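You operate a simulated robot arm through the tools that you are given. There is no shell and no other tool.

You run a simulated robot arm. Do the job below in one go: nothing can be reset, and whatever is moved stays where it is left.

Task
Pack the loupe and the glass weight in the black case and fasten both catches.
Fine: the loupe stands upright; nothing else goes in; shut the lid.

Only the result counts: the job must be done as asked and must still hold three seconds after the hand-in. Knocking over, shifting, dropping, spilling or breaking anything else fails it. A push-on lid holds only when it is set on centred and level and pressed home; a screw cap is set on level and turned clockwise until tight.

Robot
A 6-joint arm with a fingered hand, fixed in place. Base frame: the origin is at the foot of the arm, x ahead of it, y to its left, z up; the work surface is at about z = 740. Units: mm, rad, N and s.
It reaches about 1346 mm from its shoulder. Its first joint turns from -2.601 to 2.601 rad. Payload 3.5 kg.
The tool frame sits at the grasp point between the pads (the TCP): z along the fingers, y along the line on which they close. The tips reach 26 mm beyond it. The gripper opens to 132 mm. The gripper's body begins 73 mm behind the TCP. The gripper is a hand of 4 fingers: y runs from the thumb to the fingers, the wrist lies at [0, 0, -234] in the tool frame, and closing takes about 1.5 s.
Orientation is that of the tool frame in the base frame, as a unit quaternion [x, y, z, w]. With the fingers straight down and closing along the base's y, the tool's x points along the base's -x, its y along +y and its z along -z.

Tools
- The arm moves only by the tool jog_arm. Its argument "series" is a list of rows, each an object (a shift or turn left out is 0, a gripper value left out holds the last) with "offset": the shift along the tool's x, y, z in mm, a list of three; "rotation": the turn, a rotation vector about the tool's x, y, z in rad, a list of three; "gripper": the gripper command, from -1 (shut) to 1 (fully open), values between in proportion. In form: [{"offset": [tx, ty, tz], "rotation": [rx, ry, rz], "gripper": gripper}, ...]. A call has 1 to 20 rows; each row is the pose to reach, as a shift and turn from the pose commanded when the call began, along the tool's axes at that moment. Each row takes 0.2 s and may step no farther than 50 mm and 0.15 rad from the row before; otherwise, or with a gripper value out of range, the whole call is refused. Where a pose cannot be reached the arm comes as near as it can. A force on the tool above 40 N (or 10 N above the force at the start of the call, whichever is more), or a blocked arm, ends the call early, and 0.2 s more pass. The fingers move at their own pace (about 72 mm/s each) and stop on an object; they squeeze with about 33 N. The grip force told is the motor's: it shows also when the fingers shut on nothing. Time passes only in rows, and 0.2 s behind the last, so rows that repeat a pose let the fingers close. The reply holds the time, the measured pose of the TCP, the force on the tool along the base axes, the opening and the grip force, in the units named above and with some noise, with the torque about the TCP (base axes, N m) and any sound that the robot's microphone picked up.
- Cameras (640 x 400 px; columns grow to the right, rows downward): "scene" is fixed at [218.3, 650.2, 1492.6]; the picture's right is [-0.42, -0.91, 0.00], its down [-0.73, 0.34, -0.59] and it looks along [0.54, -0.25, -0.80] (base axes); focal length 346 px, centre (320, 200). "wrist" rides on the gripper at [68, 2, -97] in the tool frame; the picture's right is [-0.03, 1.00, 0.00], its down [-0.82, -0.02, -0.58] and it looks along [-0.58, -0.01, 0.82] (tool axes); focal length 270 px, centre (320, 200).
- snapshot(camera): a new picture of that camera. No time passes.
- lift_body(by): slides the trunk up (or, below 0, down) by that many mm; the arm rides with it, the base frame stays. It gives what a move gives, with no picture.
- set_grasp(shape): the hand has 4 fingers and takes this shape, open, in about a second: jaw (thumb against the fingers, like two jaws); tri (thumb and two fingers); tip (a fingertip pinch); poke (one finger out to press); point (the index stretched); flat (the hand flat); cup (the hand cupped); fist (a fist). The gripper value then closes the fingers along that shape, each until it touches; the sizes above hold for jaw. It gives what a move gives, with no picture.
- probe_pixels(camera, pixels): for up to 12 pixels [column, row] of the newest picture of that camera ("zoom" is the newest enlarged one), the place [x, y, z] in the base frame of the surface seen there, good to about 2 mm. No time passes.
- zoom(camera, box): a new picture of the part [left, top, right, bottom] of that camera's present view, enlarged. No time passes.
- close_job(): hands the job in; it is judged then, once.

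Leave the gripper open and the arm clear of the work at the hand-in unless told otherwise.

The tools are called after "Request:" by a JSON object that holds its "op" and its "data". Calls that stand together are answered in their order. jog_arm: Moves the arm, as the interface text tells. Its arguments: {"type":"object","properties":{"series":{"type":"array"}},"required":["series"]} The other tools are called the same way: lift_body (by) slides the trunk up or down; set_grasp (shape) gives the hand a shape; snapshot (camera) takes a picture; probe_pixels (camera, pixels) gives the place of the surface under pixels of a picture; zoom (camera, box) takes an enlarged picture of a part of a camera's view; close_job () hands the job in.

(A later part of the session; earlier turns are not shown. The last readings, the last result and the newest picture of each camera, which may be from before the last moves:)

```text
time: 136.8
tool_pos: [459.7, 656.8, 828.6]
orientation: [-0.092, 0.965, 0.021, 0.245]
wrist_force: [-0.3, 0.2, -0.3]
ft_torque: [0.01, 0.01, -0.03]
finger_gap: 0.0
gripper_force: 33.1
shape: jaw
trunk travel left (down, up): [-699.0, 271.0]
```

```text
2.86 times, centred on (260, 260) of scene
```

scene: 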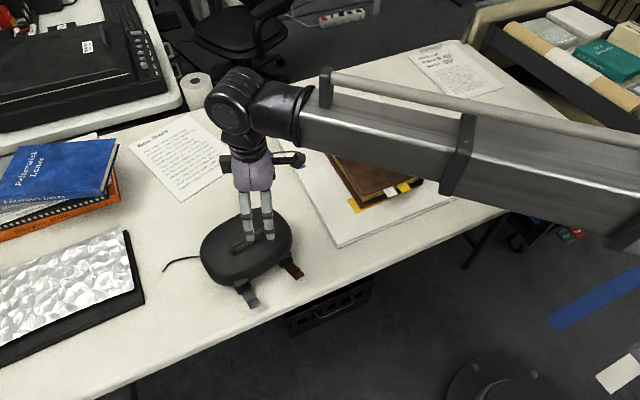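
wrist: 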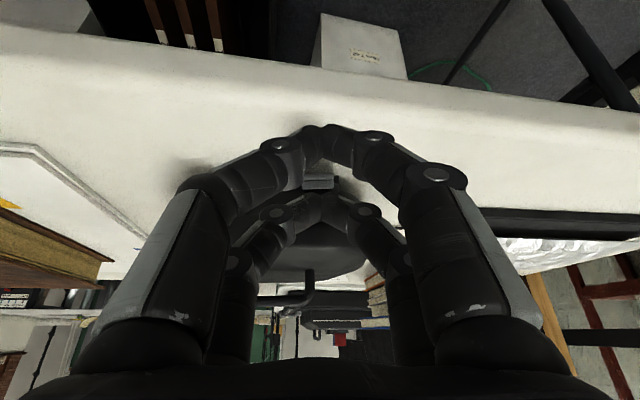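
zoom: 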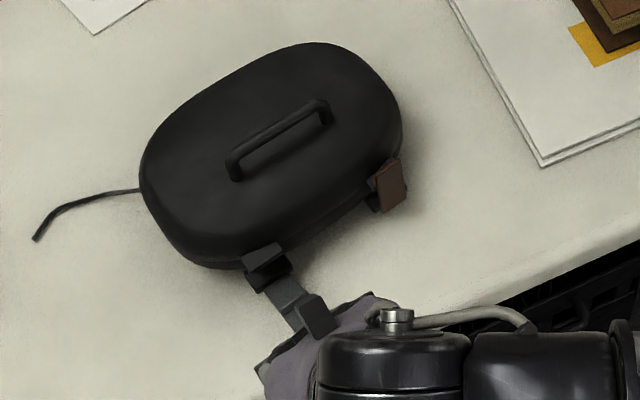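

The gray tongue is visible ahead through the fingers at (320,183). Lowering 42 mm more, to get the fingertips just below the tongue's tip.

Request:
{"op": "lift_body", "data": {"by": -42}}

Request:
{"op": "snapshot", "data": {"camera": "wrist"}}

Request:
{"op": "zoom", "data": {"camera": "wrist", "box": [260, 150, 390, 270]}}

Request:
{"op": "probe_pixels", "data": {"camera": "wrist", "pixels": [[310, 200], [330, 200], [320, 205], [318, 225], [330, 225], [322, 240], [318, 250], [310, 235], [335, 235], [322, 215]]}}

```text
time: 137.7
tool_pos: [459.9, 657.1, 788.1]
orientation: [-0.092, 0.965, 0.021, 0.245]
wrist_force: [-0.2, 0.3, 0.2]
ft_torque: [0.0, 0.04, 0.0]
finger_gap: 0.1
gripper_force: 33.3
shape: jaw
trunk travel left (down, up): [-657.0, 313.0]
```

```text
taken
```

wrist: 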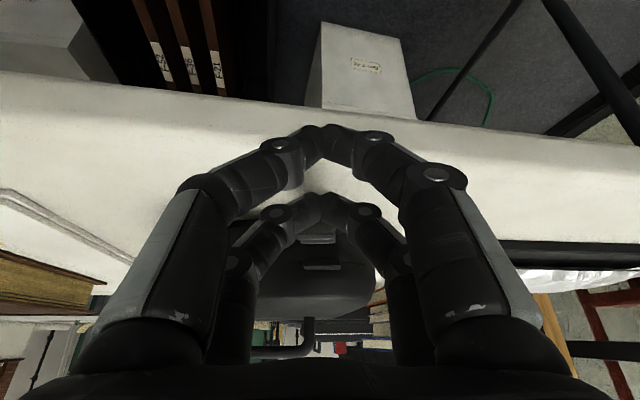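

```text
3.33 times, centred on (325, 210) of wrist
```

zoom: 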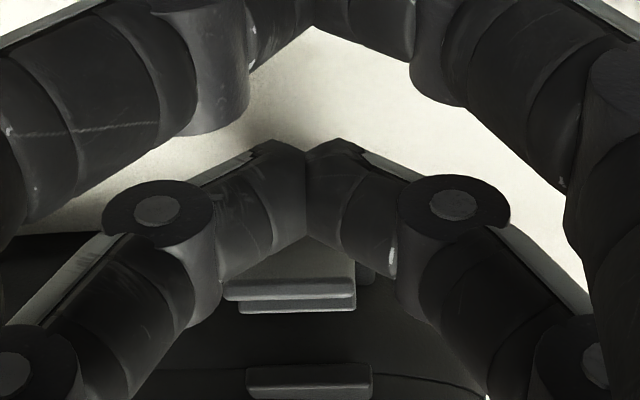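

```text
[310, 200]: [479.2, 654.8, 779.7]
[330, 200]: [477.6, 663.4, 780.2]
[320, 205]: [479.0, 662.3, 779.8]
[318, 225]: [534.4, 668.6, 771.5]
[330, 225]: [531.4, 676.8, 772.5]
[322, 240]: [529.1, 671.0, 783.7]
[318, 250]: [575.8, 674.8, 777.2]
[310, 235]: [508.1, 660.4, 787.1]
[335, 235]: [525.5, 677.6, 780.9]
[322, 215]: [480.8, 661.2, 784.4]
```

The tongue tip is about 15 mm ahead of the leading fingertips. I'll push horizontally 24 mm toward the case, with offsets resolved for the pitch.

Request:
{"op": "jog_arm", "data": {"series": [{"offset": [-4.4, 0, 2.4], "gripper": -1}, {"offset": [-8.8, 0, 4.75]}, {"offset": [-13.2, 0, 7.1]}, {"offset": [-16.7, 0, 9.0]}, {"offset": [-19.4, 0, 10.5]}, {"offset": [-21.1, 0, 11.4]}, {"offset": [-21.1, 0, 11.4]}]}}

Request:
{"op": "snapshot", "data": {"camera": "wrist"}}

Request:
{"op": "zoom", "data": {"camera": "scene", "box": [180, 190, 340, 330]}}

```text
time: 139.3
tool_pos: [483.6, 662.5, 786.5]
orientation: [-0.092, 0.965, 0.021, 0.245]
wrist_force: [-1.3, -0.3, 0.3]
ft_torque: [0.0, 0.02, -0.02]
finger_gap: 0.0
gripper_force: 33.2
shape: jaw
trunk travel left (down, up): [-657.0, 313.0]
```

```text
taken
```

wrist: 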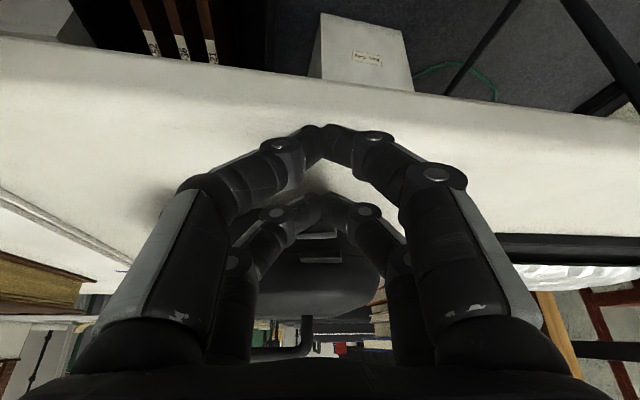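

```text
2.86 times, centred on (260, 260) of scene
```

zoom: 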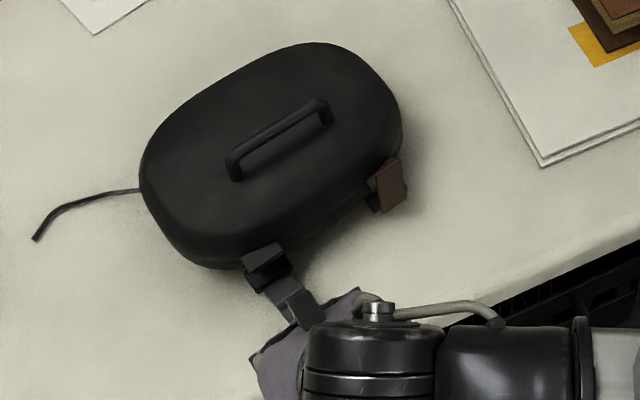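

Just in contact (1.3 N) and the case hasn't moved. Now I'll lift 8 mm and push 10 mm alternately.

Request:
{"op": "lift_body", "data": {"by": 8}}

Request:
{"op": "jog_arm", "data": {"series": [{"offset": [-2.6, 0, 1.4], "gripper": -1}, {"offset": [-5.3, 0, 2.85]}, {"offset": [-8.8, 0, 4.75]}, {"offset": [-8.8, 0, 4.75]}]}}

Request:
{"op": "lift_body", "data": {"by": 6}}

Request:
{"op": "zoom", "data": {"camera": "scene", "box": [180, 190, 340, 330]}}

Request:
{"op": "snapshot", "data": {"camera": "wrist"}}

```text
time: 139.8
tool_pos: [484.1, 662.4, 795.6]
orientation: [-0.092, 0.965, 0.02, 0.245]
wrist_force: [0.2, -0.6, -0.1]
ft_torque: [-0.02, 0.05, -0.06]
finger_gap: 0.1
gripper_force: 33.1
shape: jaw
trunk travel left (down, up): [-665.0, 305.0]
```

```text
time: 140.8
tool_pos: [494.7, 663.5, 795.1]
orientation: [-0.093, 0.965, 0.021, 0.245]
wrist_force: [0.0, -0.2, -0.4]
ft_torque: [-0.02, 0.02, 0.02]
finger_gap: 0.2
gripper_force: 32.9
shape: jaw
trunk travel left (down, up): [-665.0, 305.0]
```

```text
time: 141.4
tool_pos: [493.5, 662.9, 800.5]
orientation: [-0.092, 0.965, 0.021, 0.245]
wrist_force: [-0.3, -0.3, 0.1]
ft_torque: [-0.03, -0.02, 0.01]
finger_gap: 0.0
gripper_force: 33.4
shape: jaw
trunk travel left (down, up): [-671.0, 299.0]
```

```text
2.86 times, centred on (260, 260) of scene
```

zoom: 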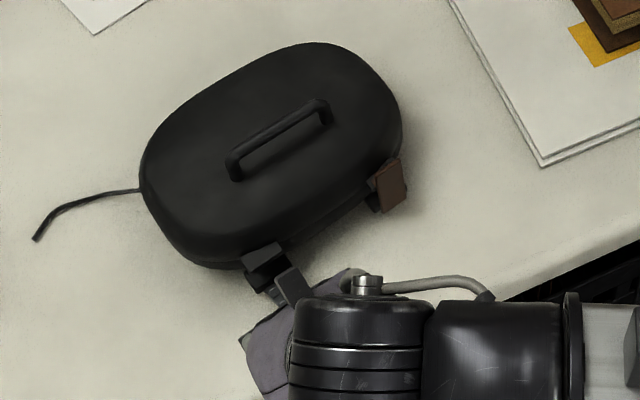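

```text
taken
```

wrist: 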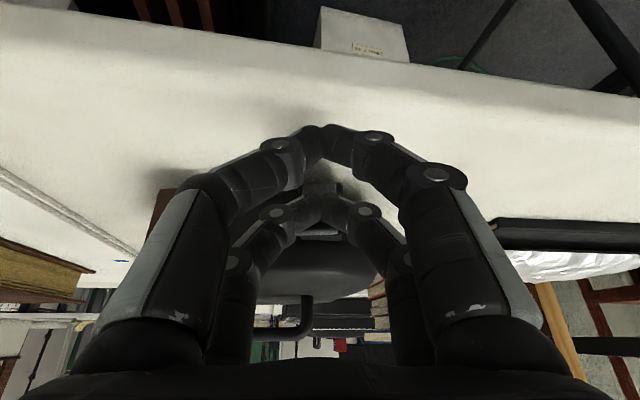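

The gray tongue is rising and the case stays still. Continuing: push 14 mm, lift 4 mm.

Request:
{"op": "jog_arm", "data": {"series": [{"offset": [-3.1, 0, 1.7], "gripper": -1}, {"offset": [-6.2, 0, 3.3]}, {"offset": [-9.2, 0, 5.0]}, {"offset": [-12.3, 0, 6.65]}, {"offset": [-12.3, 0, 6.65]}]}}

Request:
{"op": "lift_body", "data": {"by": 4}}

Request:
{"op": "zoom", "data": {"camera": "scene", "box": [180, 190, 340, 330]}}

Request:
{"op": "snapshot", "data": {"camera": "wrist"}}

```text
time: 142.6
tool_pos: [507.1, 665.6, 801.2]
orientation: [-0.092, 0.965, 0.021, 0.246]
wrist_force: [0.9, 0.1, 0.5]
ft_torque: [0.0, 0.03, 0.02]
finger_gap: 0.1
gripper_force: 33.3
shape: jaw
trunk travel left (down, up): [-671.0, 299.0]
```

```text
time: 143.1
tool_pos: [507.5, 665.9, 804.9]
orientation: [-0.092, 0.965, 0.021, 0.246]
wrist_force: [-0.3, 0.0, 0.5]
ft_torque: [0.02, 0.02, -0.01]
finger_gap: 0.0
gripper_force: 33.6
shape: jaw
trunk travel left (down, up): [-675.0, 295.0]
```

```text
2.86 times, centred on (260, 260) of scene
```

zoom: 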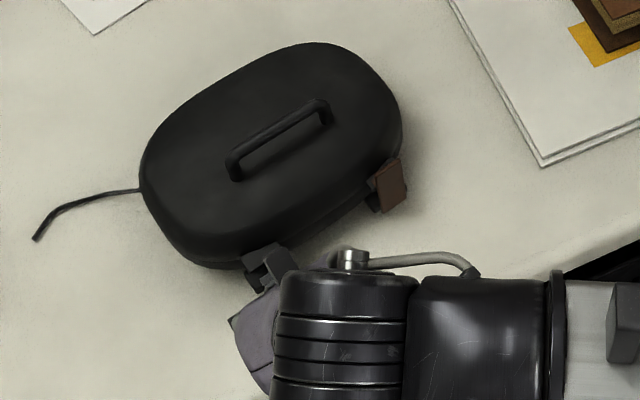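

```text
taken
```

wrist: 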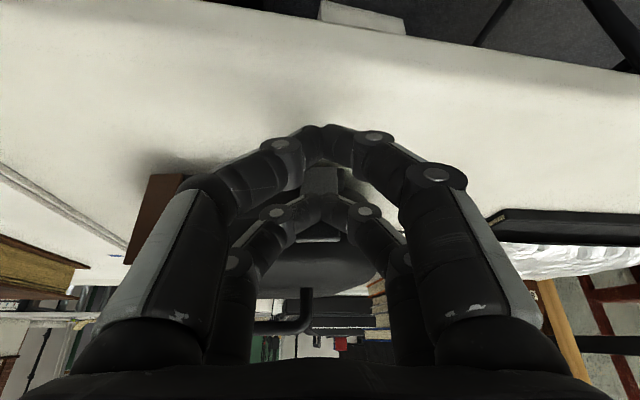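

Nearly upright. Pushing 12 mm more.

Request:
{"op": "jog_arm", "data": {"series": [{"offset": [-3.5, 0, 1.9], "gripper": -1}, {"offset": [-7.0, 0, 3.8]}, {"offset": [-10.6, 0, 5.7]}, {"offset": [-10.6, 0, 5.7]}]}}

Request:
{"op": "zoom", "data": {"camera": "scene", "box": [180, 190, 340, 330]}}

Request:
{"op": "snapshot", "data": {"camera": "wrist"}}

```text
time: 144.1
tool_pos: [519.3, 668.0, 806.1]
orientation: [-0.092, 0.965, 0.021, 0.246]
wrist_force: [-0.1, 0.0, -0.3]
ft_torque: [-0.02, -0.02, -0.03]
finger_gap: 0.1
gripper_force: 33.2
shape: jaw
trunk travel left (down, up): [-675.0, 295.0]
```

```text
2.86 times, centred on (260, 260) of scene
```

zoom: 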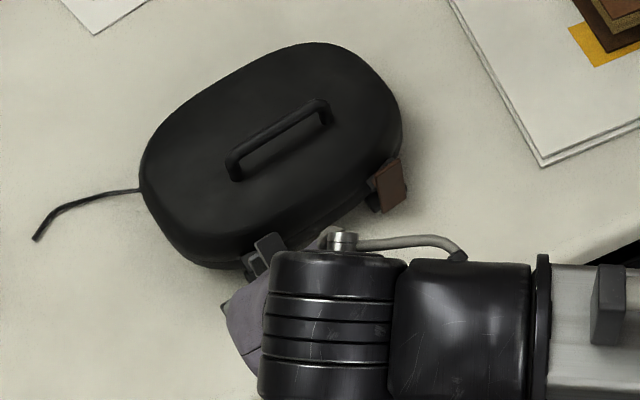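

```text
taken
```

wrist: 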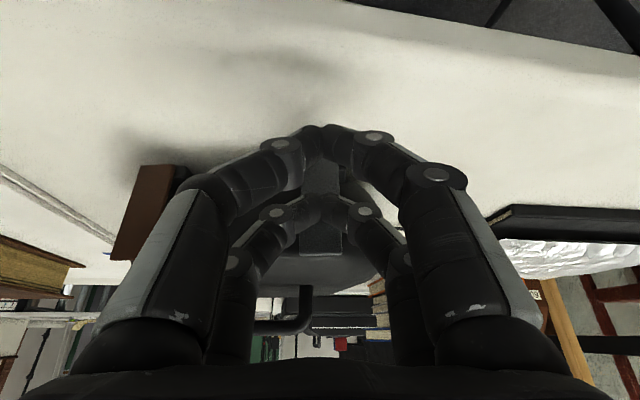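

Request:
{"op": "probe_pixels", "data": {"camera": "wrist", "pixels": [[320, 248], [320, 235], [305, 240], [335, 240], [320, 180], [312, 175], [320, 165], [150, 210], [290, 325], [310, 300], [320, 228], [345, 185]]}}

Request:
{"op": "zoom", "data": {"camera": "wrist", "box": [260, 150, 390, 270]}}

```text
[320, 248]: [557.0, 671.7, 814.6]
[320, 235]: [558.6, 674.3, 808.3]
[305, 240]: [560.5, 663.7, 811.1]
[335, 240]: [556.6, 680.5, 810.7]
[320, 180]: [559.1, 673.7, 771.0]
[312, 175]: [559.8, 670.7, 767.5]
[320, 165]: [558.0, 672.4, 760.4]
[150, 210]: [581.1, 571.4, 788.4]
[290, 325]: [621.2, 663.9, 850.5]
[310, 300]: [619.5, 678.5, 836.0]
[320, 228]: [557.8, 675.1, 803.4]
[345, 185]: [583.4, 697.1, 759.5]
```

```text
3.33 times, centred on (325, 210) of wrist
```

zoom: 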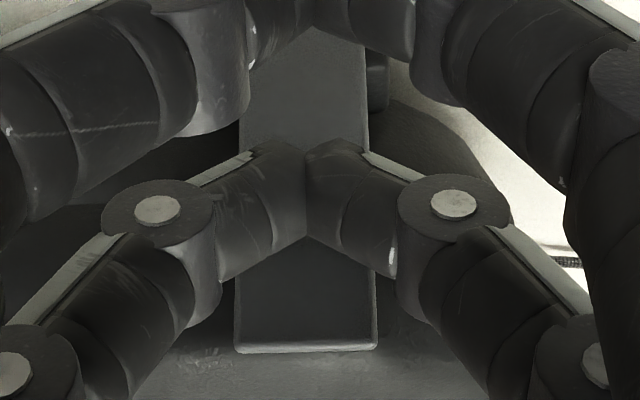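

Both tongues now stand upright: brown face at x≈581, gray face at x≈558. I'll back away from the gray tongue, rise and level the hand for a fresh measurement before squeezing.

Request:
{"op": "jog_arm", "data": {"series": [{"offset": [13.2, 0, -7.1], "gripper": -1}, {"offset": [30, 0, -16.2]}, {"offset": [48, 0, -26]}, {"offset": [48, 0, -26]}]}}

Request:
{"op": "lift_body", "data": {"by": 120}}

Request:
{"op": "jog_arm", "data": {"series": [{"offset": [0, 0, 0], "rotation": [0, 0.13, 0], "gripper": 0}, {"offset": [0, 0, 0], "rotation": [0, 0.26, 0], "gripper": 1}, {"offset": [0, 0, 0], "rotation": [0, 0.39, 0]}, {"offset": [0, 0, 0], "rotation": [0, 0.5, 0]}, {"offset": [0, -20, 0], "rotation": [0, 0.5, 0]}, {"offset": [0, -40, 0], "rotation": [0, 0.5, 0]}, {"offset": [0, -40, 0], "rotation": [0, 0.5, 0]}]}}

Request:
{"op": "snapshot", "data": {"camera": "wrist"}}

```text
time: 145.1
tool_pos: [465.1, 657.0, 804.6]
orientation: [-0.092, 0.965, 0.021, 0.246]
wrist_force: [0.7, 0.0, -0.2]
ft_torque: [-0.02, 0.01, 0.01]
finger_gap: 0.0
gripper_force: 32.9
shape: jaw
trunk travel left (down, up): [-675.0, 295.0]
```

```text
time: 146.6
tool_pos: [464.3, 659.4, 925.3]
orientation: [-0.092, 0.965, 0.021, 0.246]
wrist_force: [-0.1, -0.7, -0.2]
ft_torque: [0.01, -0.01, 0.0]
finger_gap: 0.0
gripper_force: 33.2
shape: jaw
trunk travel left (down, up): [-795.0, 175.0]
```

```text
time: 148.2
tool_pos: [473.9, 618.9, 897.7]
orientation: [-0.094, 0.996, -0.002, -0.001]
wrist_force: [-0.2, -0.6, -0.2]
ft_torque: [0.04, 0.04, -0.04]
finger_gap: 131.9
gripper_force: 0.1
shape: jaw
out of reach, approached as far as the arm can: row 1, 2, 3, 4, 5, 6, 7
trunk travel left (down, up): [-795.0, 175.0]
```

```text
taken
```

wrist: 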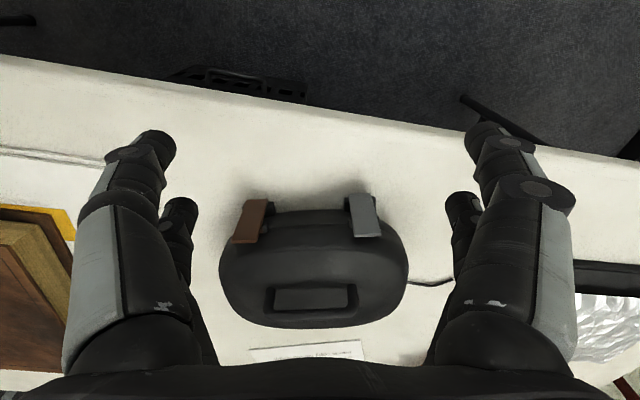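

Clear view of both upright tongues, the handle and the lid. I'll zoom and probe them.

Request:
{"op": "zoom", "data": {"camera": "wrist", "box": [210, 180, 420, 335]}}

Request:
{"op": "probe_pixels", "data": {"camera": "zoom", "pixels": [[100, 165], [65, 185], [135, 182], [100, 100], [440, 160], [405, 165], [475, 160], [430, 90], [200, 385], [290, 385], [400, 380], [175, 350]]}}

Request:
{"op": "probe_pixels", "data": {"camera": "wrist", "pixels": [[275, 305], [310, 307], [345, 303], [268, 300], [352, 298], [270, 288], [350, 288], [310, 250], [310, 320], [240, 235], [375, 232], [258, 242]]}}

```text
2.58 times, centred on (315, 258) of wrist
```

zoom: 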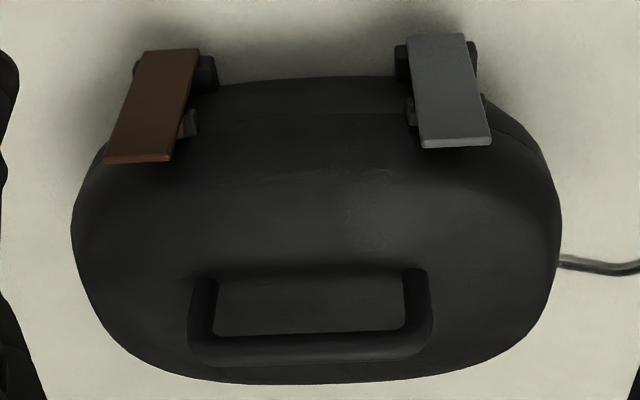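

```text
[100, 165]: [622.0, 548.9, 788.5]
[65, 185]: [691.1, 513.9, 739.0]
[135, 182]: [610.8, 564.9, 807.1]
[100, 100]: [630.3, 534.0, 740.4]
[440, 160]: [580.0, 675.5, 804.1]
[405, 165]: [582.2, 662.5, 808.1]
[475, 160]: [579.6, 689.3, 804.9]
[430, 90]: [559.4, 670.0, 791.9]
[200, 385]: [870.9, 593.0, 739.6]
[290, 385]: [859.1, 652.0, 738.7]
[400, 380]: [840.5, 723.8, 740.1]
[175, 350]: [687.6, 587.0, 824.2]
```

```text
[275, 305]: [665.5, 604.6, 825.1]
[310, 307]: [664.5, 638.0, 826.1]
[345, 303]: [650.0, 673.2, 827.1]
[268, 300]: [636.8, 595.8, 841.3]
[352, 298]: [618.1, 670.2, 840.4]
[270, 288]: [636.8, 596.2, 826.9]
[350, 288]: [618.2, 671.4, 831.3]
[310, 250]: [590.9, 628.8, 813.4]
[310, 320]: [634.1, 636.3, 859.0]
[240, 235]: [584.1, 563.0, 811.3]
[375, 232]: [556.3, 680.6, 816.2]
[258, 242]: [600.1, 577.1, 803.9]
```

The handle posts are at (637, 596) and (618, 671), and the tongue faces lie 60 mm ahead of the handle. I'll squeeze with the hand turned nearly across the case and pitched 0.54 rad: front digit on the brown tongue, back digit behind the handle post. First, raise 60 mm, then turn and move over the spot with the jaw open.

Request:
{"op": "lift_body", "data": {"by": 60}}

Request:
{"op": "jog_arm", "data": {"series": [{"offset": [-9, -4, 0], "rotation": [0, 0, -0.14], "gripper": 1}, {"offset": [-18, -7, 0], "rotation": [0, 0, -0.28]}, {"offset": [-27, -11, 0], "rotation": [0, 0, -0.42]}, {"offset": [-37, -15, 0], "rotation": [0, 0, -0.56]}, {"offset": [-46, -19, 0], "rotation": [0, 0, -0.7]}, {"offset": [-55, -22, 0], "rotation": [0, 0, -0.84]}, {"offset": [-64, -26, 0], "rotation": [0, 0, -0.98]}, {"offset": [-73, -30, 0], "rotation": [0, 0, -1.12]}, {"offset": [-82, -33, 0], "rotation": [0, 0, -1.26]}, {"offset": [-92, -37, 0], "rotation": [0, 0, -1.4]}, {"offset": [-101, -41, 0], "rotation": [0, 0, -1.54]}, {"offset": [-110, -45, 0], "rotation": [0, 0, -1.68]}, {"offset": [-119, -48.3, 0], "rotation": [0, 0, -1.82]}, {"offset": [-119, -48.3, 0], "rotation": [0, 0, -1.82]}]}}

Request:
{"op": "snapshot", "data": {"camera": "wrist"}}

```text
time: 149.2
tool_pos: [475.0, 618.5, 956.6]
orientation: [-0.094, 0.996, -0.003, -0.001]
wrist_force: [0.9, -0.5, -0.8]
ft_torque: [0.0, -0.02, -0.03]
finger_gap: 132.1
gripper_force: 0.1
shape: jaw
trunk travel left (down, up): [-855.0, 115.0]
```

```text
time: 152.2
tool_pos: [600.6, 593.2, 956.4]
orientation: [0.844, -0.536, 0.001, 0.001]
wrist_force: [0.0, -0.1, 1.1]
ft_torque: [0.01, 0.02, 0.02]
finger_gap: 132.0
gripper_force: 0.1
shape: jaw
trunk travel left (down, up): [-855.0, 115.0]
```

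```text
taken
```

wrist: 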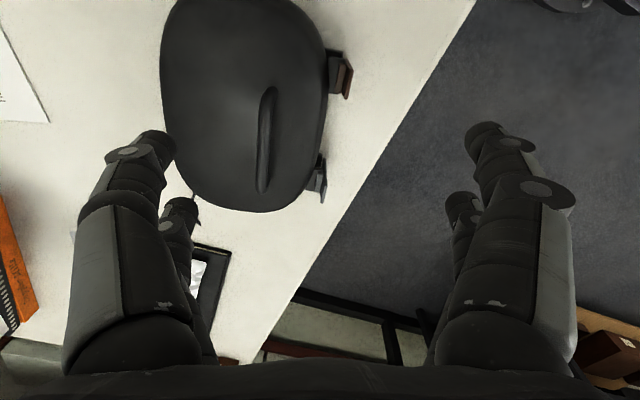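

The hand is turned as planned. Now pitching 0.54 rad, so the front digits hang lower.

Request:
{"op": "jog_arm", "data": {"series": [{"offset": [0, 0, 0], "rotation": [0.135, 0, 0], "gripper": 1}, {"offset": [0, 0, 0], "rotation": [0.27, 0, 0]}, {"offset": [0, 0, 0], "rotation": [0.405, 0, 0]}, {"offset": [0, 0, 0], "rotation": [0.54, 0, 0]}, {"offset": [0, 0, 0], "rotation": [0.54, 0, 0]}]}}

Request:
{"op": "snapshot", "data": {"camera": "wrist"}}

```text
time: 153.4
tool_pos: [600.1, 594.3, 989.9]
orientation: [0.814, -0.517, 0.145, -0.223]
wrist_force: [-0.9, -0.2, 0.2]
ft_torque: [0.0, -0.02, 0.02]
finger_gap: 131.7
gripper_force: 0.0
shape: jaw
out of reach, approached as far as the arm can: row 2, 3, 4, 5
trunk travel left (down, up): [-855.0, 115.0]
```

```text
taken
```

wrist: 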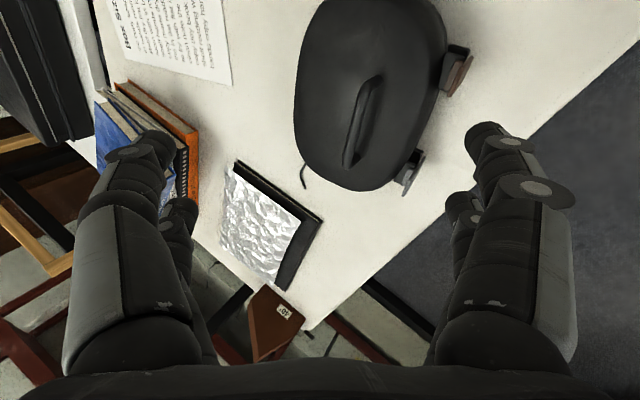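

Pose as planned at (600, 594, 990). I'll lower 110 mm and check clearances.

Request:
{"op": "lift_body", "data": {"by": -110}}

Request:
{"op": "snapshot", "data": {"camera": "wrist"}}

Request:
{"op": "probe_pixels", "data": {"camera": "wrist", "pixels": [[165, 145], [185, 210], [480, 140], [460, 205], [345, 170], [360, 130], [415, 95], [440, 60], [330, 200], [395, 180], [470, 130], [455, 215]]}}

```text
time: 154.8
tool_pos: [599.2, 593.9, 878.8]
orientation: [0.814, -0.517, 0.143, -0.223]
wrist_force: [-0.1, 0.9, 1.4]
ft_torque: [0.01, 0.01, 0.0]
finger_gap: 132.1
gripper_force: 0.1
shape: jaw
trunk travel left (down, up): [-745.0, 225.0]
```

```text
taken
```

wrist: 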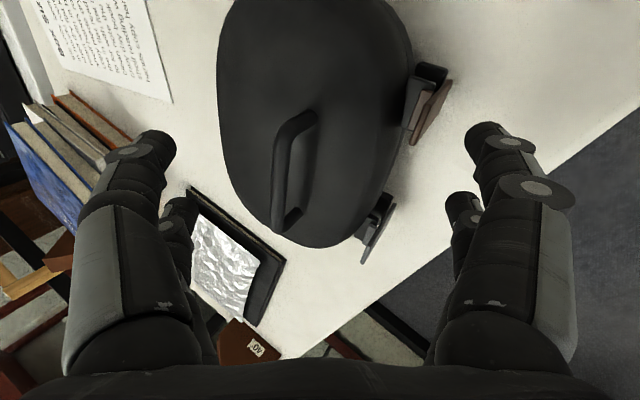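

```text
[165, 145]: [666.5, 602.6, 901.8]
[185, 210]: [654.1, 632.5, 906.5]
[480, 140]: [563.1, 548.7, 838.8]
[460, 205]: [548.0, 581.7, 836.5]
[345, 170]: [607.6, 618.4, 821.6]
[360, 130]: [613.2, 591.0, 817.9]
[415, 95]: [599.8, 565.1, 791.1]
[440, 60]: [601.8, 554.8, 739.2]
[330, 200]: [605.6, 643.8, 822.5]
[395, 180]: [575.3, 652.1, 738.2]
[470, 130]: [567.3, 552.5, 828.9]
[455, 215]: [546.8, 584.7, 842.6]
```

The front digits line up ahead of the brown tongue and the back digits stay behind the handle. Lowering the last 42 mm.

Request:
{"op": "lift_body", "data": {"by": -42}}

Request:
{"op": "snapshot", "data": {"camera": "wrist"}}

Request:
{"op": "zoom", "data": {"camera": "scene", "box": [180, 190, 340, 330]}}

Request:
{"op": "probe_pixels", "data": {"camera": "wrist", "pixels": [[165, 145], [185, 210], [480, 140], [460, 205], [430, 130], [415, 160], [275, 170], [290, 120], [440, 110], [300, 200], [425, 190], [345, 150]]}}

```text
time: 155.7
tool_pos: [600.1, 594.5, 836.2]
orientation: [0.814, -0.517, 0.144, -0.223]
wrist_force: [-0.8, -0.1, -0.9]
ft_torque: [-0.01, 0.01, 0.01]
finger_gap: 132.1
gripper_force: 0.0
shape: jaw
trunk travel left (down, up): [-703.0, 267.0]
```

```text
taken
```

wrist: 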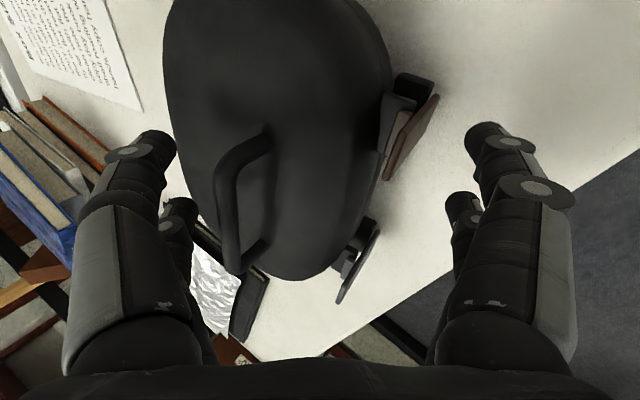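

```text
2.86 times, centred on (260, 260) of scene
```

zoom: 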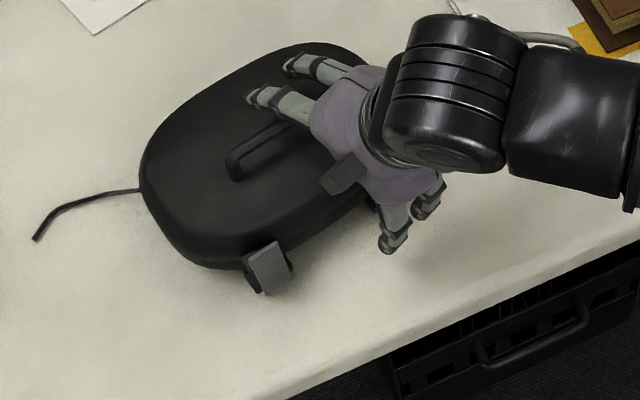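

```text
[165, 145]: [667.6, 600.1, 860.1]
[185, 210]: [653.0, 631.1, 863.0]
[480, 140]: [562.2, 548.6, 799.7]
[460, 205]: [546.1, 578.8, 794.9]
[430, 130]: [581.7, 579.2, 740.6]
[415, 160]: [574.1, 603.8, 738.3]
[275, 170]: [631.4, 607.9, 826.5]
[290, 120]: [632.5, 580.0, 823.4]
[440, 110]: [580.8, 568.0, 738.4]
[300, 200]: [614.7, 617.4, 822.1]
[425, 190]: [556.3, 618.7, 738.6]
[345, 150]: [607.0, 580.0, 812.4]
```

Everything lines up: back digits behind the handle, front digit ahead of the brown tongue. Closing gradually to squeeze.

Request:
{"op": "jog_arm", "data": {"series": [{"offset": [0, 0, 0], "gripper": 0.6}, {"offset": [0, 0, 0], "gripper": 0.4}, {"offset": [0, 0, 0], "gripper": 0.25}, {"offset": [0, 0, 0], "gripper": 0.15}, {"offset": [0, 0, 0], "gripper": 0.05}, {"offset": [0, 0, 0], "gripper": -0.05}, {"offset": [0, 0, 0], "gripper": -0.1}, {"offset": [0, 0, 0], "gripper": -0.1}]}}

Request:
{"op": "snapshot", "data": {"camera": "wrist"}}

Request:
{"op": "zoom", "data": {"camera": "scene", "box": [180, 190, 340, 330]}}

```text
time: 157.5
tool_pos: [599.4, 593.1, 838.3]
orientation: [0.813, -0.517, 0.145, -0.224]
wrist_force: [5.0, 1.3, 9.1]
ft_torque: [0.2, -0.08, -0.2]
finger_gap: 13.3
gripper_force: 32.8
shape: jaw
trunk travel left (down, up): [-703.0, 267.0]
```

```text
taken
```

wrist: 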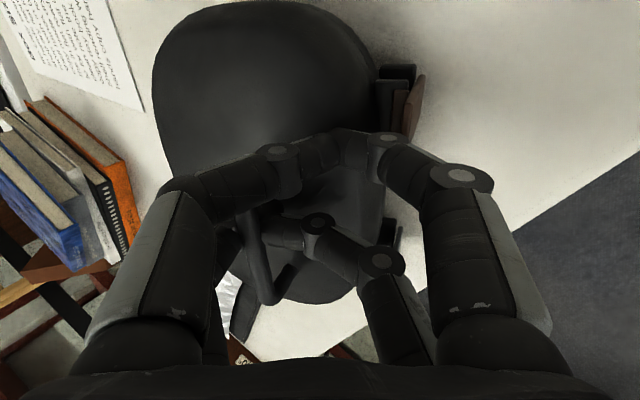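

```text
2.86 times, centred on (260, 260) of scene
```

zoom: 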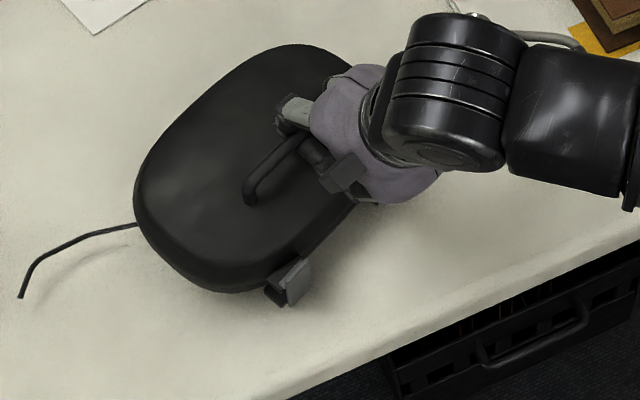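

The squeeze turned the case instead: the front digit slipped off the tongue and the digits ended up gripping the handle bar (gap 13). I'll release at once by opening fully, then look.

Request:
{"op": "jog_arm", "data": {"series": [{"offset": [0, 0, 0], "gripper": 0.2}, {"offset": [0, 0, 0], "gripper": 0.6}, {"offset": [0, 0, 0], "gripper": 1}, {"offset": [0, 0, 0], "gripper": 1}]}}

Request:
{"op": "snapshot", "data": {"camera": "wrist"}}

Request:
{"op": "zoom", "data": {"camera": "scene", "box": [170, 190, 330, 330]}}

```text
time: 158.5
tool_pos: [599.8, 593.8, 837.2]
orientation: [0.813, -0.517, 0.144, -0.224]
wrist_force: [1.9, 1.8, 4.7]
ft_torque: [-0.05, 0.04, 0.04]
finger_gap: 125.7
gripper_force: 0.0
shape: jaw
trunk travel left (down, up): [-703.0, 267.0]
```

```text
taken
```

wrist: 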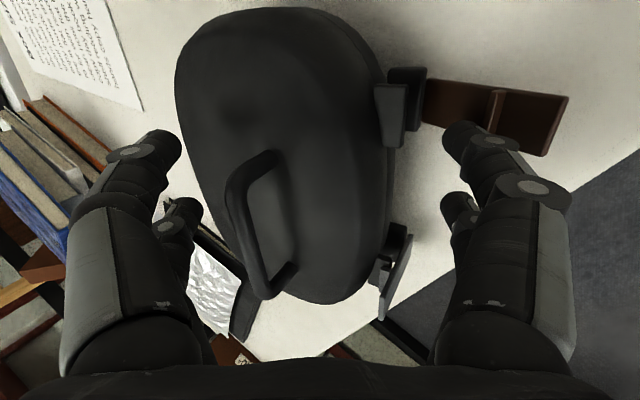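

```text
2.86 times, centred on (250, 260) of scene
```

zoom: 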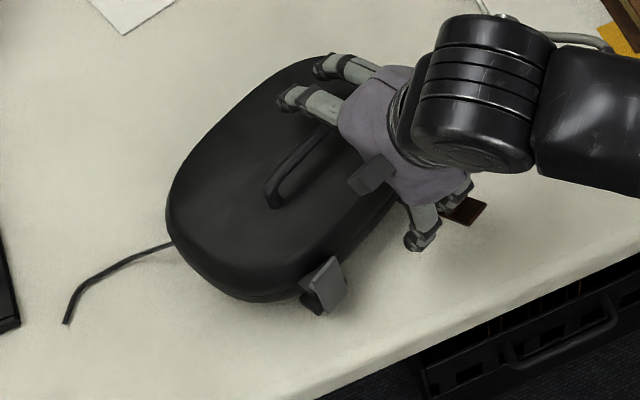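

Opening swung the brown tongue back out again, since the digit was behind it. I'll raise the hand straight up, out of the way, and look at the whole state.

Request:
{"op": "lift_body", "data": {"by": 130}}

Request:
{"op": "snapshot", "data": {"camera": "wrist"}}

Request:
{"op": "zoom", "data": {"camera": "scene", "box": [170, 190, 330, 330]}}

```text
time: 160.1
tool_pos: [599.0, 593.5, 968.4]
orientation: [0.814, -0.517, 0.144, -0.224]
wrist_force: [0.8, 0.2, -0.1]
ft_torque: [0.02, 0.02, 0.01]
finger_gap: 132.2
gripper_force: 0.1
shape: jaw
trunk travel left (down, up): [-833.0, 137.0]
```

```text
taken
```

wrist: 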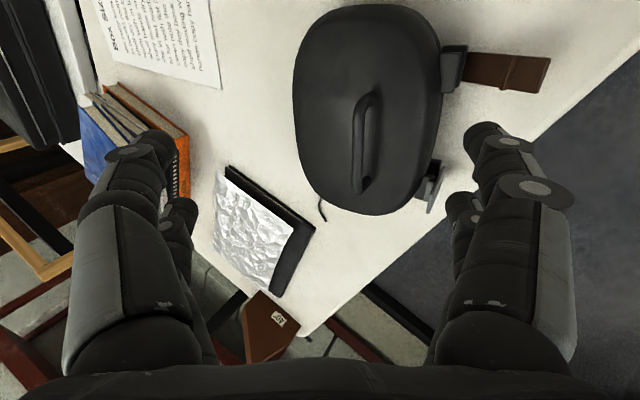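

```text
2.86 times, centred on (250, 260) of scene
```

zoom: 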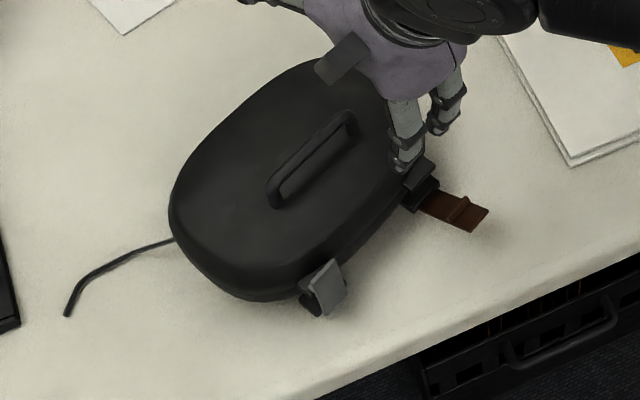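

The brown tongue is out again at a low angle, the gray one is still upright, and the lid is shut. I'll level the hand and re-measure the case from here.

Request:
{"op": "jog_arm", "data": {"series": [{"offset": [0, 0, 0], "rotation": [-0.135, 0, 0], "gripper": 1}, {"offset": [0, 0, 0], "rotation": [-0.27, 0, 0]}, {"offset": [0, 0, 0], "rotation": [-0.405, 0, 0]}, {"offset": [0, 0, 0], "rotation": [-0.535, 0, 0]}, {"offset": [0, 0, 0], "rotation": [-0.535, 0, 0]}]}}

Request:
{"op": "snapshot", "data": {"camera": "wrist"}}

Request:
{"op": "probe_pixels", "data": {"camera": "wrist", "pixels": [[250, 60], [262, 130], [262, 190], [330, 60], [325, 170], [270, 90], [310, 200], [400, 80], [350, 60], [240, 30], [320, 130], [345, 75]]}}

```text
time: 161.3
tool_pos: [599.2, 593.6, 934.1]
orientation: [0.844, -0.536, 0.001, 0.001]
wrist_force: [0.6, -0.1, 0.0]
ft_torque: [0.01, -0.04, 0.01]
finger_gap: 131.6
gripper_force: 0.0
shape: jaw
out of reach, approached as far as the arm can: row 1, 2, 3, 4, 5
trunk travel left (down, up): [-833.0, 137.0]
```

```text
taken
```

wrist: 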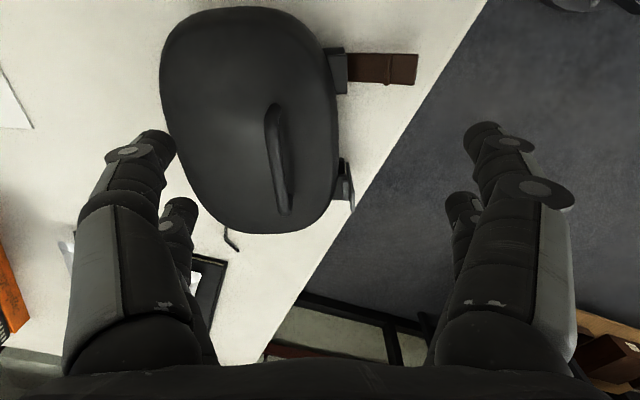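

```text
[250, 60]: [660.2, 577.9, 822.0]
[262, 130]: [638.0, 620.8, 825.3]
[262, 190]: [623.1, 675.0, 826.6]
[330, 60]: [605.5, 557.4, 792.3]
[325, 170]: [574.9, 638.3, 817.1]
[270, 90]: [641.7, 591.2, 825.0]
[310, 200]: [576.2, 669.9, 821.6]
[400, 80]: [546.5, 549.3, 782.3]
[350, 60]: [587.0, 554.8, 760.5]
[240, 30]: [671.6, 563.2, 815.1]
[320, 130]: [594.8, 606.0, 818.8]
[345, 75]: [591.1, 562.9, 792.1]
```

Request:
{"op": "zoom", "data": {"camera": "wrist", "box": [220, 30, 440, 240]}}

Request:
{"op": "probe_pixels", "data": {"camera": "wrist", "pixels": [[272, 112], [278, 150], [285, 200], [286, 210], [345, 175], [350, 195], [340, 165], [415, 60], [415, 83], [388, 68], [352, 58], [352, 80]]}}

```text
1.90 times, centred on (330, 135) of wrist
```

zoom: 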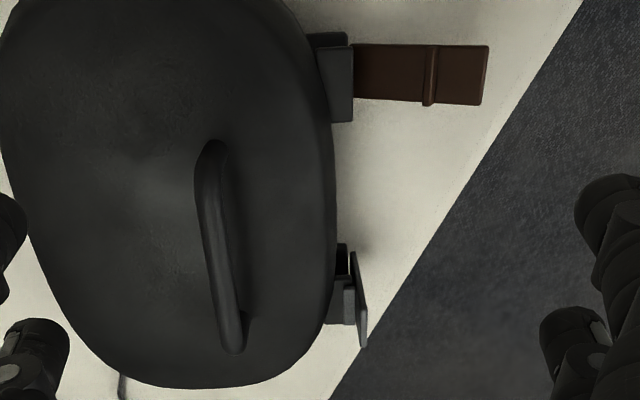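

```text
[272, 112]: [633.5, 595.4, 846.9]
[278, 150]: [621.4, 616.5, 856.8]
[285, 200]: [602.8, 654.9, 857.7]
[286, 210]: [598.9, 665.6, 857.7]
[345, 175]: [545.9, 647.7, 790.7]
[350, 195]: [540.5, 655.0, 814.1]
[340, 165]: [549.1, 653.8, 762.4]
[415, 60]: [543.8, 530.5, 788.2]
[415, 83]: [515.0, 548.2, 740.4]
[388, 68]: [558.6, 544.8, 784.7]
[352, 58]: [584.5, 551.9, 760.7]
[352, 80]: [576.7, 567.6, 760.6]
```

The case's axis has turned: n≈(0.898, 0.44), handle centre (614, 631). The brown tongue is back at its rest angle, hinge (581, 560), tip near (537, 538, 789). I'll repeat the gentle sloped-finger lift that worked for gray. First I'll close the jaw, turn to match and go to the front of the brown tongue.

Request:
{"op": "jog_arm", "data": {"series": [{"offset": [2, 10.5, 0], "rotation": [0, 0, 0.13], "gripper": -1}, {"offset": [4, 21, 0], "rotation": [0, 0, 0.26]}, {"offset": [6, 31.5, 0], "rotation": [0, 0, 0.39]}, {"offset": [8, 42, 0], "rotation": [0, 0, 0.52]}, {"offset": [10, 52.5, 0], "rotation": [0, 0, 0.65]}, {"offset": [12, 63, 0], "rotation": [0, 0, 0.78]}, {"offset": [14, 73.5, 0], "rotation": [0, 0, 0.91]}, {"offset": [16, 84, 0], "rotation": [0, 0, 1.04]}, {"offset": [18, 94.5, 0], "rotation": [0, 0, 1.17]}, {"offset": [20, 105, 0], "rotation": [0, 0, 1.3]}, {"offset": [22, 115.5, 0], "rotation": [0, 0, 1.43]}, {"offset": [24.4, 126.2, 0], "rotation": [0, 0, 1.553]}, {"offset": [24.4, 126.2, 0], "rotation": [0, 0, 1.553]}]}}

Request:
{"op": "jog_arm", "data": {"series": [{"offset": [0, 0, 0], "rotation": [0, -0.13, 0], "gripper": -1}, {"offset": [0, 0, 0], "rotation": [0, -0.26, 0]}, {"offset": [0, 0, 0], "rotation": [0, -0.39, 0]}, {"offset": [0, 0, 0], "rotation": [0, -0.5, 0]}, {"offset": [0, 0, 0], "rotation": [0, -0.5, 0]}]}}

Request:
{"op": "snapshot", "data": {"camera": "wrist"}}

Request:
{"op": "zoom", "data": {"camera": "scene", "box": [180, 190, 340, 330]}}

```text
time: 164.1
tool_pos: [495.0, 516.5, 934.7]
orientation: [-0.224, 0.974, -0.001, 0.002]
wrist_force: [-1.1, 0.6, -0.2]
ft_torque: [0.01, 0.0, 0.03]
finger_gap: 0.0
gripper_force: 32.7
shape: jaw
trunk travel left (down, up): [-833.0, 137.0]
```

```text
time: 165.3
tool_pos: [496.0, 517.1, 963.6]
orientation: [-0.219, 0.944, 0.054, 0.243]
wrist_force: [-0.5, 0.5, 0.7]
ft_torque: [0.02, 0.02, 0.02]
finger_gap: 0.2
gripper_force: 32.8
shape: jaw
out of reach, approached as far as the arm can: row 2, 3, 4, 5
trunk travel left (down, up): [-833.0, 137.0]
```

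```text
taken
```

wrist: 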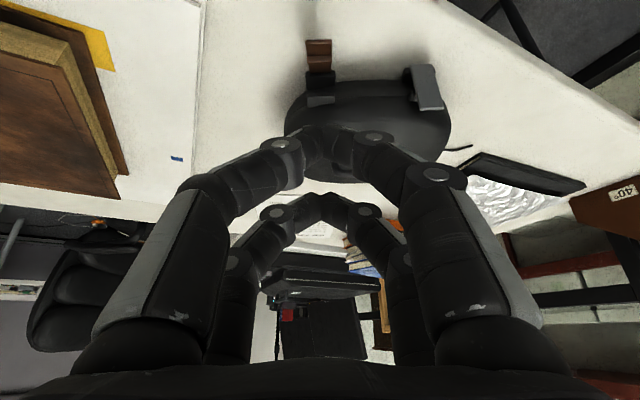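

```text
2.86 times, centred on (260, 260) of scene
```

zoom: 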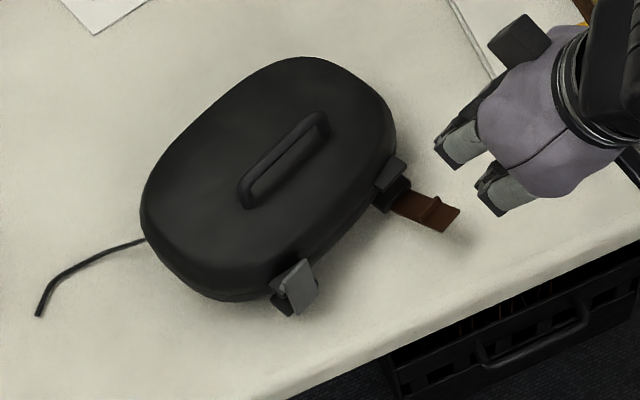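

The brown tongue is straight ahead at (320,55) and gray stands upright at (428,85). I'll probe the brown tongue's tip, then lower 176 mm to just below it.

Request:
{"op": "probe_pixels", "data": {"camera": "wrist", "pixels": [[308, 42], [331, 42], [319, 45], [308, 60], [331, 60], [320, 68], [310, 100], [330, 100], [420, 75], [430, 105], [440, 75], [320, 85]]}}

Request:
{"op": "lift_body", "data": {"by": -176}}

Request:
{"op": "snapshot", "data": {"camera": "wrist"}}

```text
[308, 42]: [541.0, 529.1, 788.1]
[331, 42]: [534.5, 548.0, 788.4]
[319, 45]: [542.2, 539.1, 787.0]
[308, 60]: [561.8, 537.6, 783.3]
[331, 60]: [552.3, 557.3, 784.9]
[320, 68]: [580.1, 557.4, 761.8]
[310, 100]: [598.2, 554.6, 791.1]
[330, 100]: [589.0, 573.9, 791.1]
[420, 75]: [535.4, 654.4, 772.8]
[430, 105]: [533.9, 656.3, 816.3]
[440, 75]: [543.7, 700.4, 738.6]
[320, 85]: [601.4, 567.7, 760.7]
```

```text
time: 167.2
tool_pos: [496.3, 517.1, 788.4]
orientation: [-0.22, 0.943, 0.054, 0.242]
wrist_force: [-0.3, -0.1, -0.1]
ft_torque: [-0.02, 0.01, -0.01]
finger_gap: 0.2
gripper_force: 32.9
shape: jaw
trunk travel left (down, up): [-657.0, 313.0]
```

```text
taken
```

wrist: 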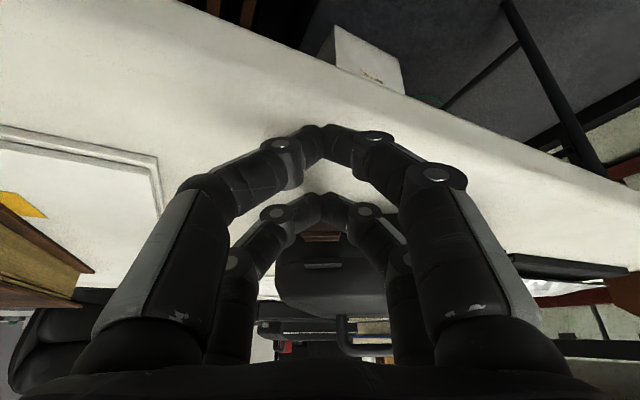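

Now the same sequence: push 21 mm, lift 8, push 10, lift 6.

Request:
{"op": "jog_arm", "data": {"series": [{"offset": [-4.4, 0, 2.4], "gripper": -1}, {"offset": [-8.8, 0, 4.75]}, {"offset": [-12.3, 0, 6.65]}, {"offset": [-15.8, 0, 8.5]}, {"offset": [-18.5, 0, 10]}, {"offset": [-18.5, 0, 10]}]}}

Request:
{"op": "lift_body", "data": {"by": 8}}

Request:
{"op": "jog_arm", "data": {"series": [{"offset": [-2.6, 0, 1.4], "gripper": -1}, {"offset": [-5.3, 0, 2.85]}, {"offset": [-8.8, 0, 4.75]}, {"offset": [-8.8, 0, 4.75]}]}}

Request:
{"op": "lift_body", "data": {"by": 6}}

Request:
{"op": "snapshot", "data": {"camera": "wrist"}}

Request:
{"op": "zoom", "data": {"camera": "scene", "box": [180, 190, 340, 330]}}

```text
time: 168.7
tool_pos: [514.7, 526.0, 787.7]
orientation: [-0.219, 0.944, 0.053, 0.242]
wrist_force: [-0.6, -0.1, -0.2]
ft_torque: [0.01, 0.01, -0.03]
finger_gap: 0.0
gripper_force: 33.2
shape: jaw
trunk travel left (down, up): [-657.0, 313.0]
```

```text
time: 169.2
tool_pos: [513.2, 526.3, 795.8]
orientation: [-0.22, 0.944, 0.054, 0.241]
wrist_force: [-0.7, -1.2, -0.8]
ft_torque: [-0.01, -0.03, 0.02]
finger_gap: 0.0
gripper_force: 33.2
shape: jaw
trunk travel left (down, up): [-665.0, 305.0]
```

```text
time: 170.2
tool_pos: [523.2, 532.0, 794.7]
orientation: [-0.218, 0.944, 0.054, 0.242]
wrist_force: [-0.3, 0.3, -0.3]
ft_torque: [0.02, 0.02, -0.01]
finger_gap: 0.0
gripper_force: 32.9
shape: jaw
trunk travel left (down, up): [-665.0, 305.0]
```

```text
time: 170.8
tool_pos: [522.4, 530.2, 800.6]
orientation: [-0.22, 0.943, 0.054, 0.242]
wrist_force: [-0.6, 0.4, 0.0]
ft_torque: [-0.04, 0.01, 0.02]
finger_gap: 0.1
gripper_force: 32.8
shape: jaw
trunk travel left (down, up): [-671.0, 299.0]
```

```text
taken
```

wrist: 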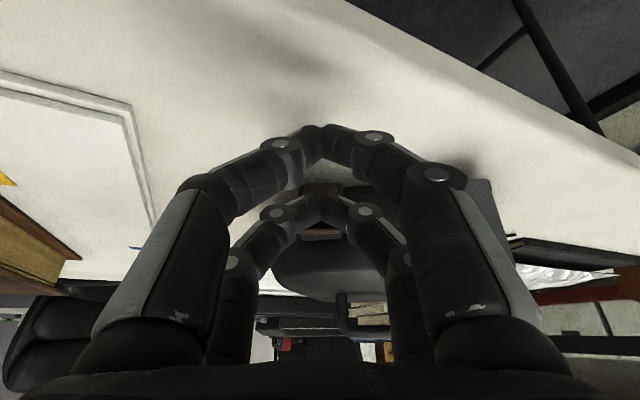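

```text
2.86 times, centred on (260, 260) of scene
```

zoom: 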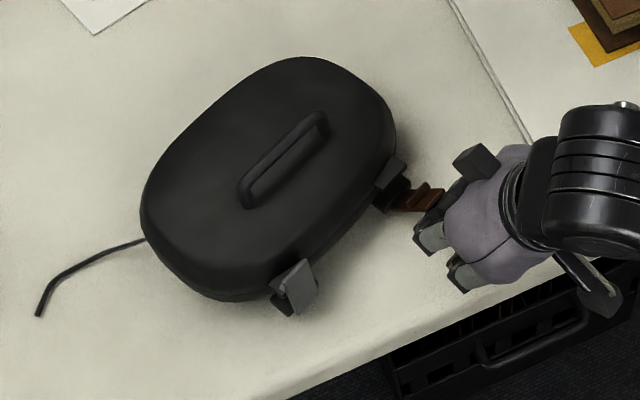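

The brown tongue is rising and the case is still. Pushing 14 mm, lifting 4 mm, then checking the tongue.

Request:
{"op": "jog_arm", "data": {"series": [{"offset": [-3.1, 0, 1.7], "gripper": -1}, {"offset": [-6.2, 0, 3.3]}, {"offset": [-9.2, 0, 5.0]}, {"offset": [-12.3, 0, 6.65]}, {"offset": [-12.3, 0, 6.65]}]}}

Request:
{"op": "lift_body", "data": {"by": 4}}

Request:
{"op": "snapshot", "data": {"camera": "wrist"}}

Request:
{"op": "zoom", "data": {"camera": "wrist", "box": [260, 150, 390, 270]}}

Request:
{"op": "probe_pixels", "data": {"camera": "wrist", "pixels": [[322, 240], [322, 232], [310, 236], [335, 236], [322, 180], [322, 170], [310, 205], [322, 205], [322, 228], [322, 190]]}}

```text
time: 172.0
tool_pos: [535.5, 537.2, 801.2]
orientation: [-0.22, 0.944, 0.054, 0.241]
wrist_force: [-0.2, 0.1, -0.1]
ft_torque: [0.02, -0.04, 0.0]
finger_gap: 0.0
gripper_force: 32.9
shape: jaw
trunk travel left (down, up): [-671.0, 299.0]
```

```text
time: 172.5
tool_pos: [534.9, 538.0, 804.8]
orientation: [-0.219, 0.943, 0.054, 0.243]
wrist_force: [-0.2, 1.0, 0.0]
ft_torque: [-0.02, 0.03, 0.0]
finger_gap: 0.3
gripper_force: 33.1
shape: jaw
trunk travel left (down, up): [-675.0, 295.0]
```

```text
taken
```

wrist: 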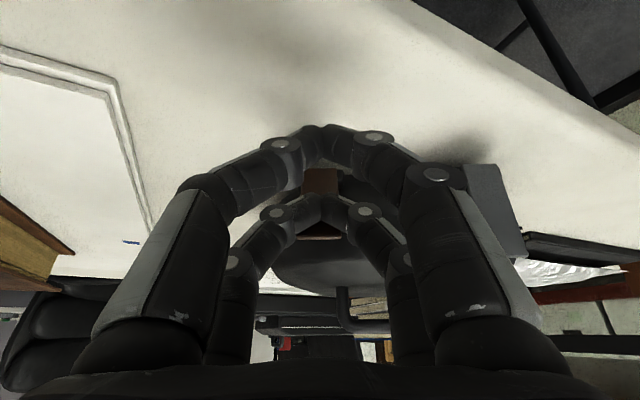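

```text
3.33 times, centred on (325, 210) of wrist
```

zoom: 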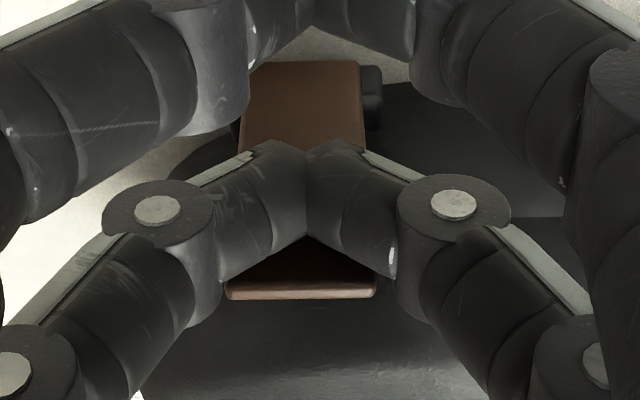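

```text
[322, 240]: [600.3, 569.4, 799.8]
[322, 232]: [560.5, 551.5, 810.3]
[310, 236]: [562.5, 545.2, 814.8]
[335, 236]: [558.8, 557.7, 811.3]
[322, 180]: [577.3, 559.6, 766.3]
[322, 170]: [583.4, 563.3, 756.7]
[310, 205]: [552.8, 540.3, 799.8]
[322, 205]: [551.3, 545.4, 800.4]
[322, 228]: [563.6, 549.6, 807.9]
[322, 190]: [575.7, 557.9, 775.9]
```

The tongue is at about 65°. I'll push on in small steps (6 mm), checking whether it snaps ahead of the finger by itself.

Request:
{"op": "jog_arm", "data": {"series": [{"offset": [-1.8, 0, 0.95], "gripper": -1}, {"offset": [-3.5, 0, 1.9]}, {"offset": [-5.3, 0, 2.85]}, {"offset": [-5.3, 0, 2.85]}]}}

Request:
{"op": "snapshot", "data": {"camera": "wrist"}}

Request:
{"op": "probe_pixels", "data": {"camera": "wrist", "pixels": [[322, 246], [322, 240], [310, 240], [335, 240], [322, 180], [322, 170], [310, 205], [322, 205], [322, 232], [322, 190]]}}

Request:
{"op": "zoom", "data": {"camera": "wrist", "box": [260, 150, 390, 270]}}

```text
time: 173.5
tool_pos: [540.6, 540.9, 804.9]
orientation: [-0.22, 0.943, 0.054, 0.242]
wrist_force: [0.2, -0.1, -1.0]
ft_torque: [0.03, 0.02, -0.02]
finger_gap: 0.0
gripper_force: 33.5
shape: jaw
trunk travel left (down, up): [-675.0, 295.0]
```

```text
taken
```

wrist: 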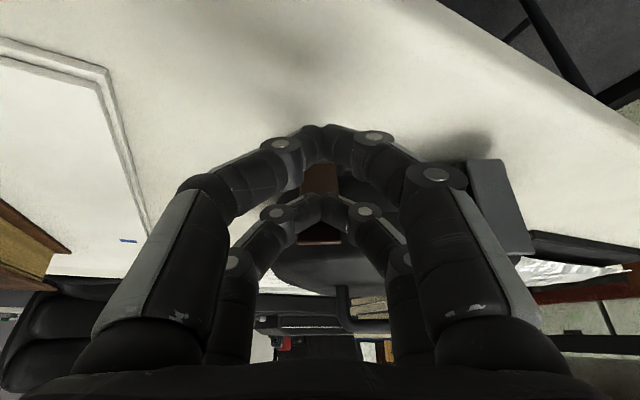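

```text
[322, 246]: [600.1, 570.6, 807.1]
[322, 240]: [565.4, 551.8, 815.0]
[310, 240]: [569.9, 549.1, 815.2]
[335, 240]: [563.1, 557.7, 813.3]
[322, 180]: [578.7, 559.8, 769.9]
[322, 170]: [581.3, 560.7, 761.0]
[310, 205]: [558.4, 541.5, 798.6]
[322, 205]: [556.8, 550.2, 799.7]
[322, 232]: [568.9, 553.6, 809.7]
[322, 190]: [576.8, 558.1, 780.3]
```

```text
3.33 times, centred on (325, 210) of wrist
```

zoom: 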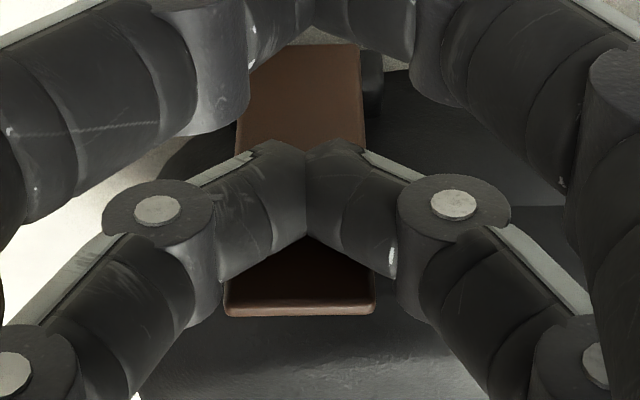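

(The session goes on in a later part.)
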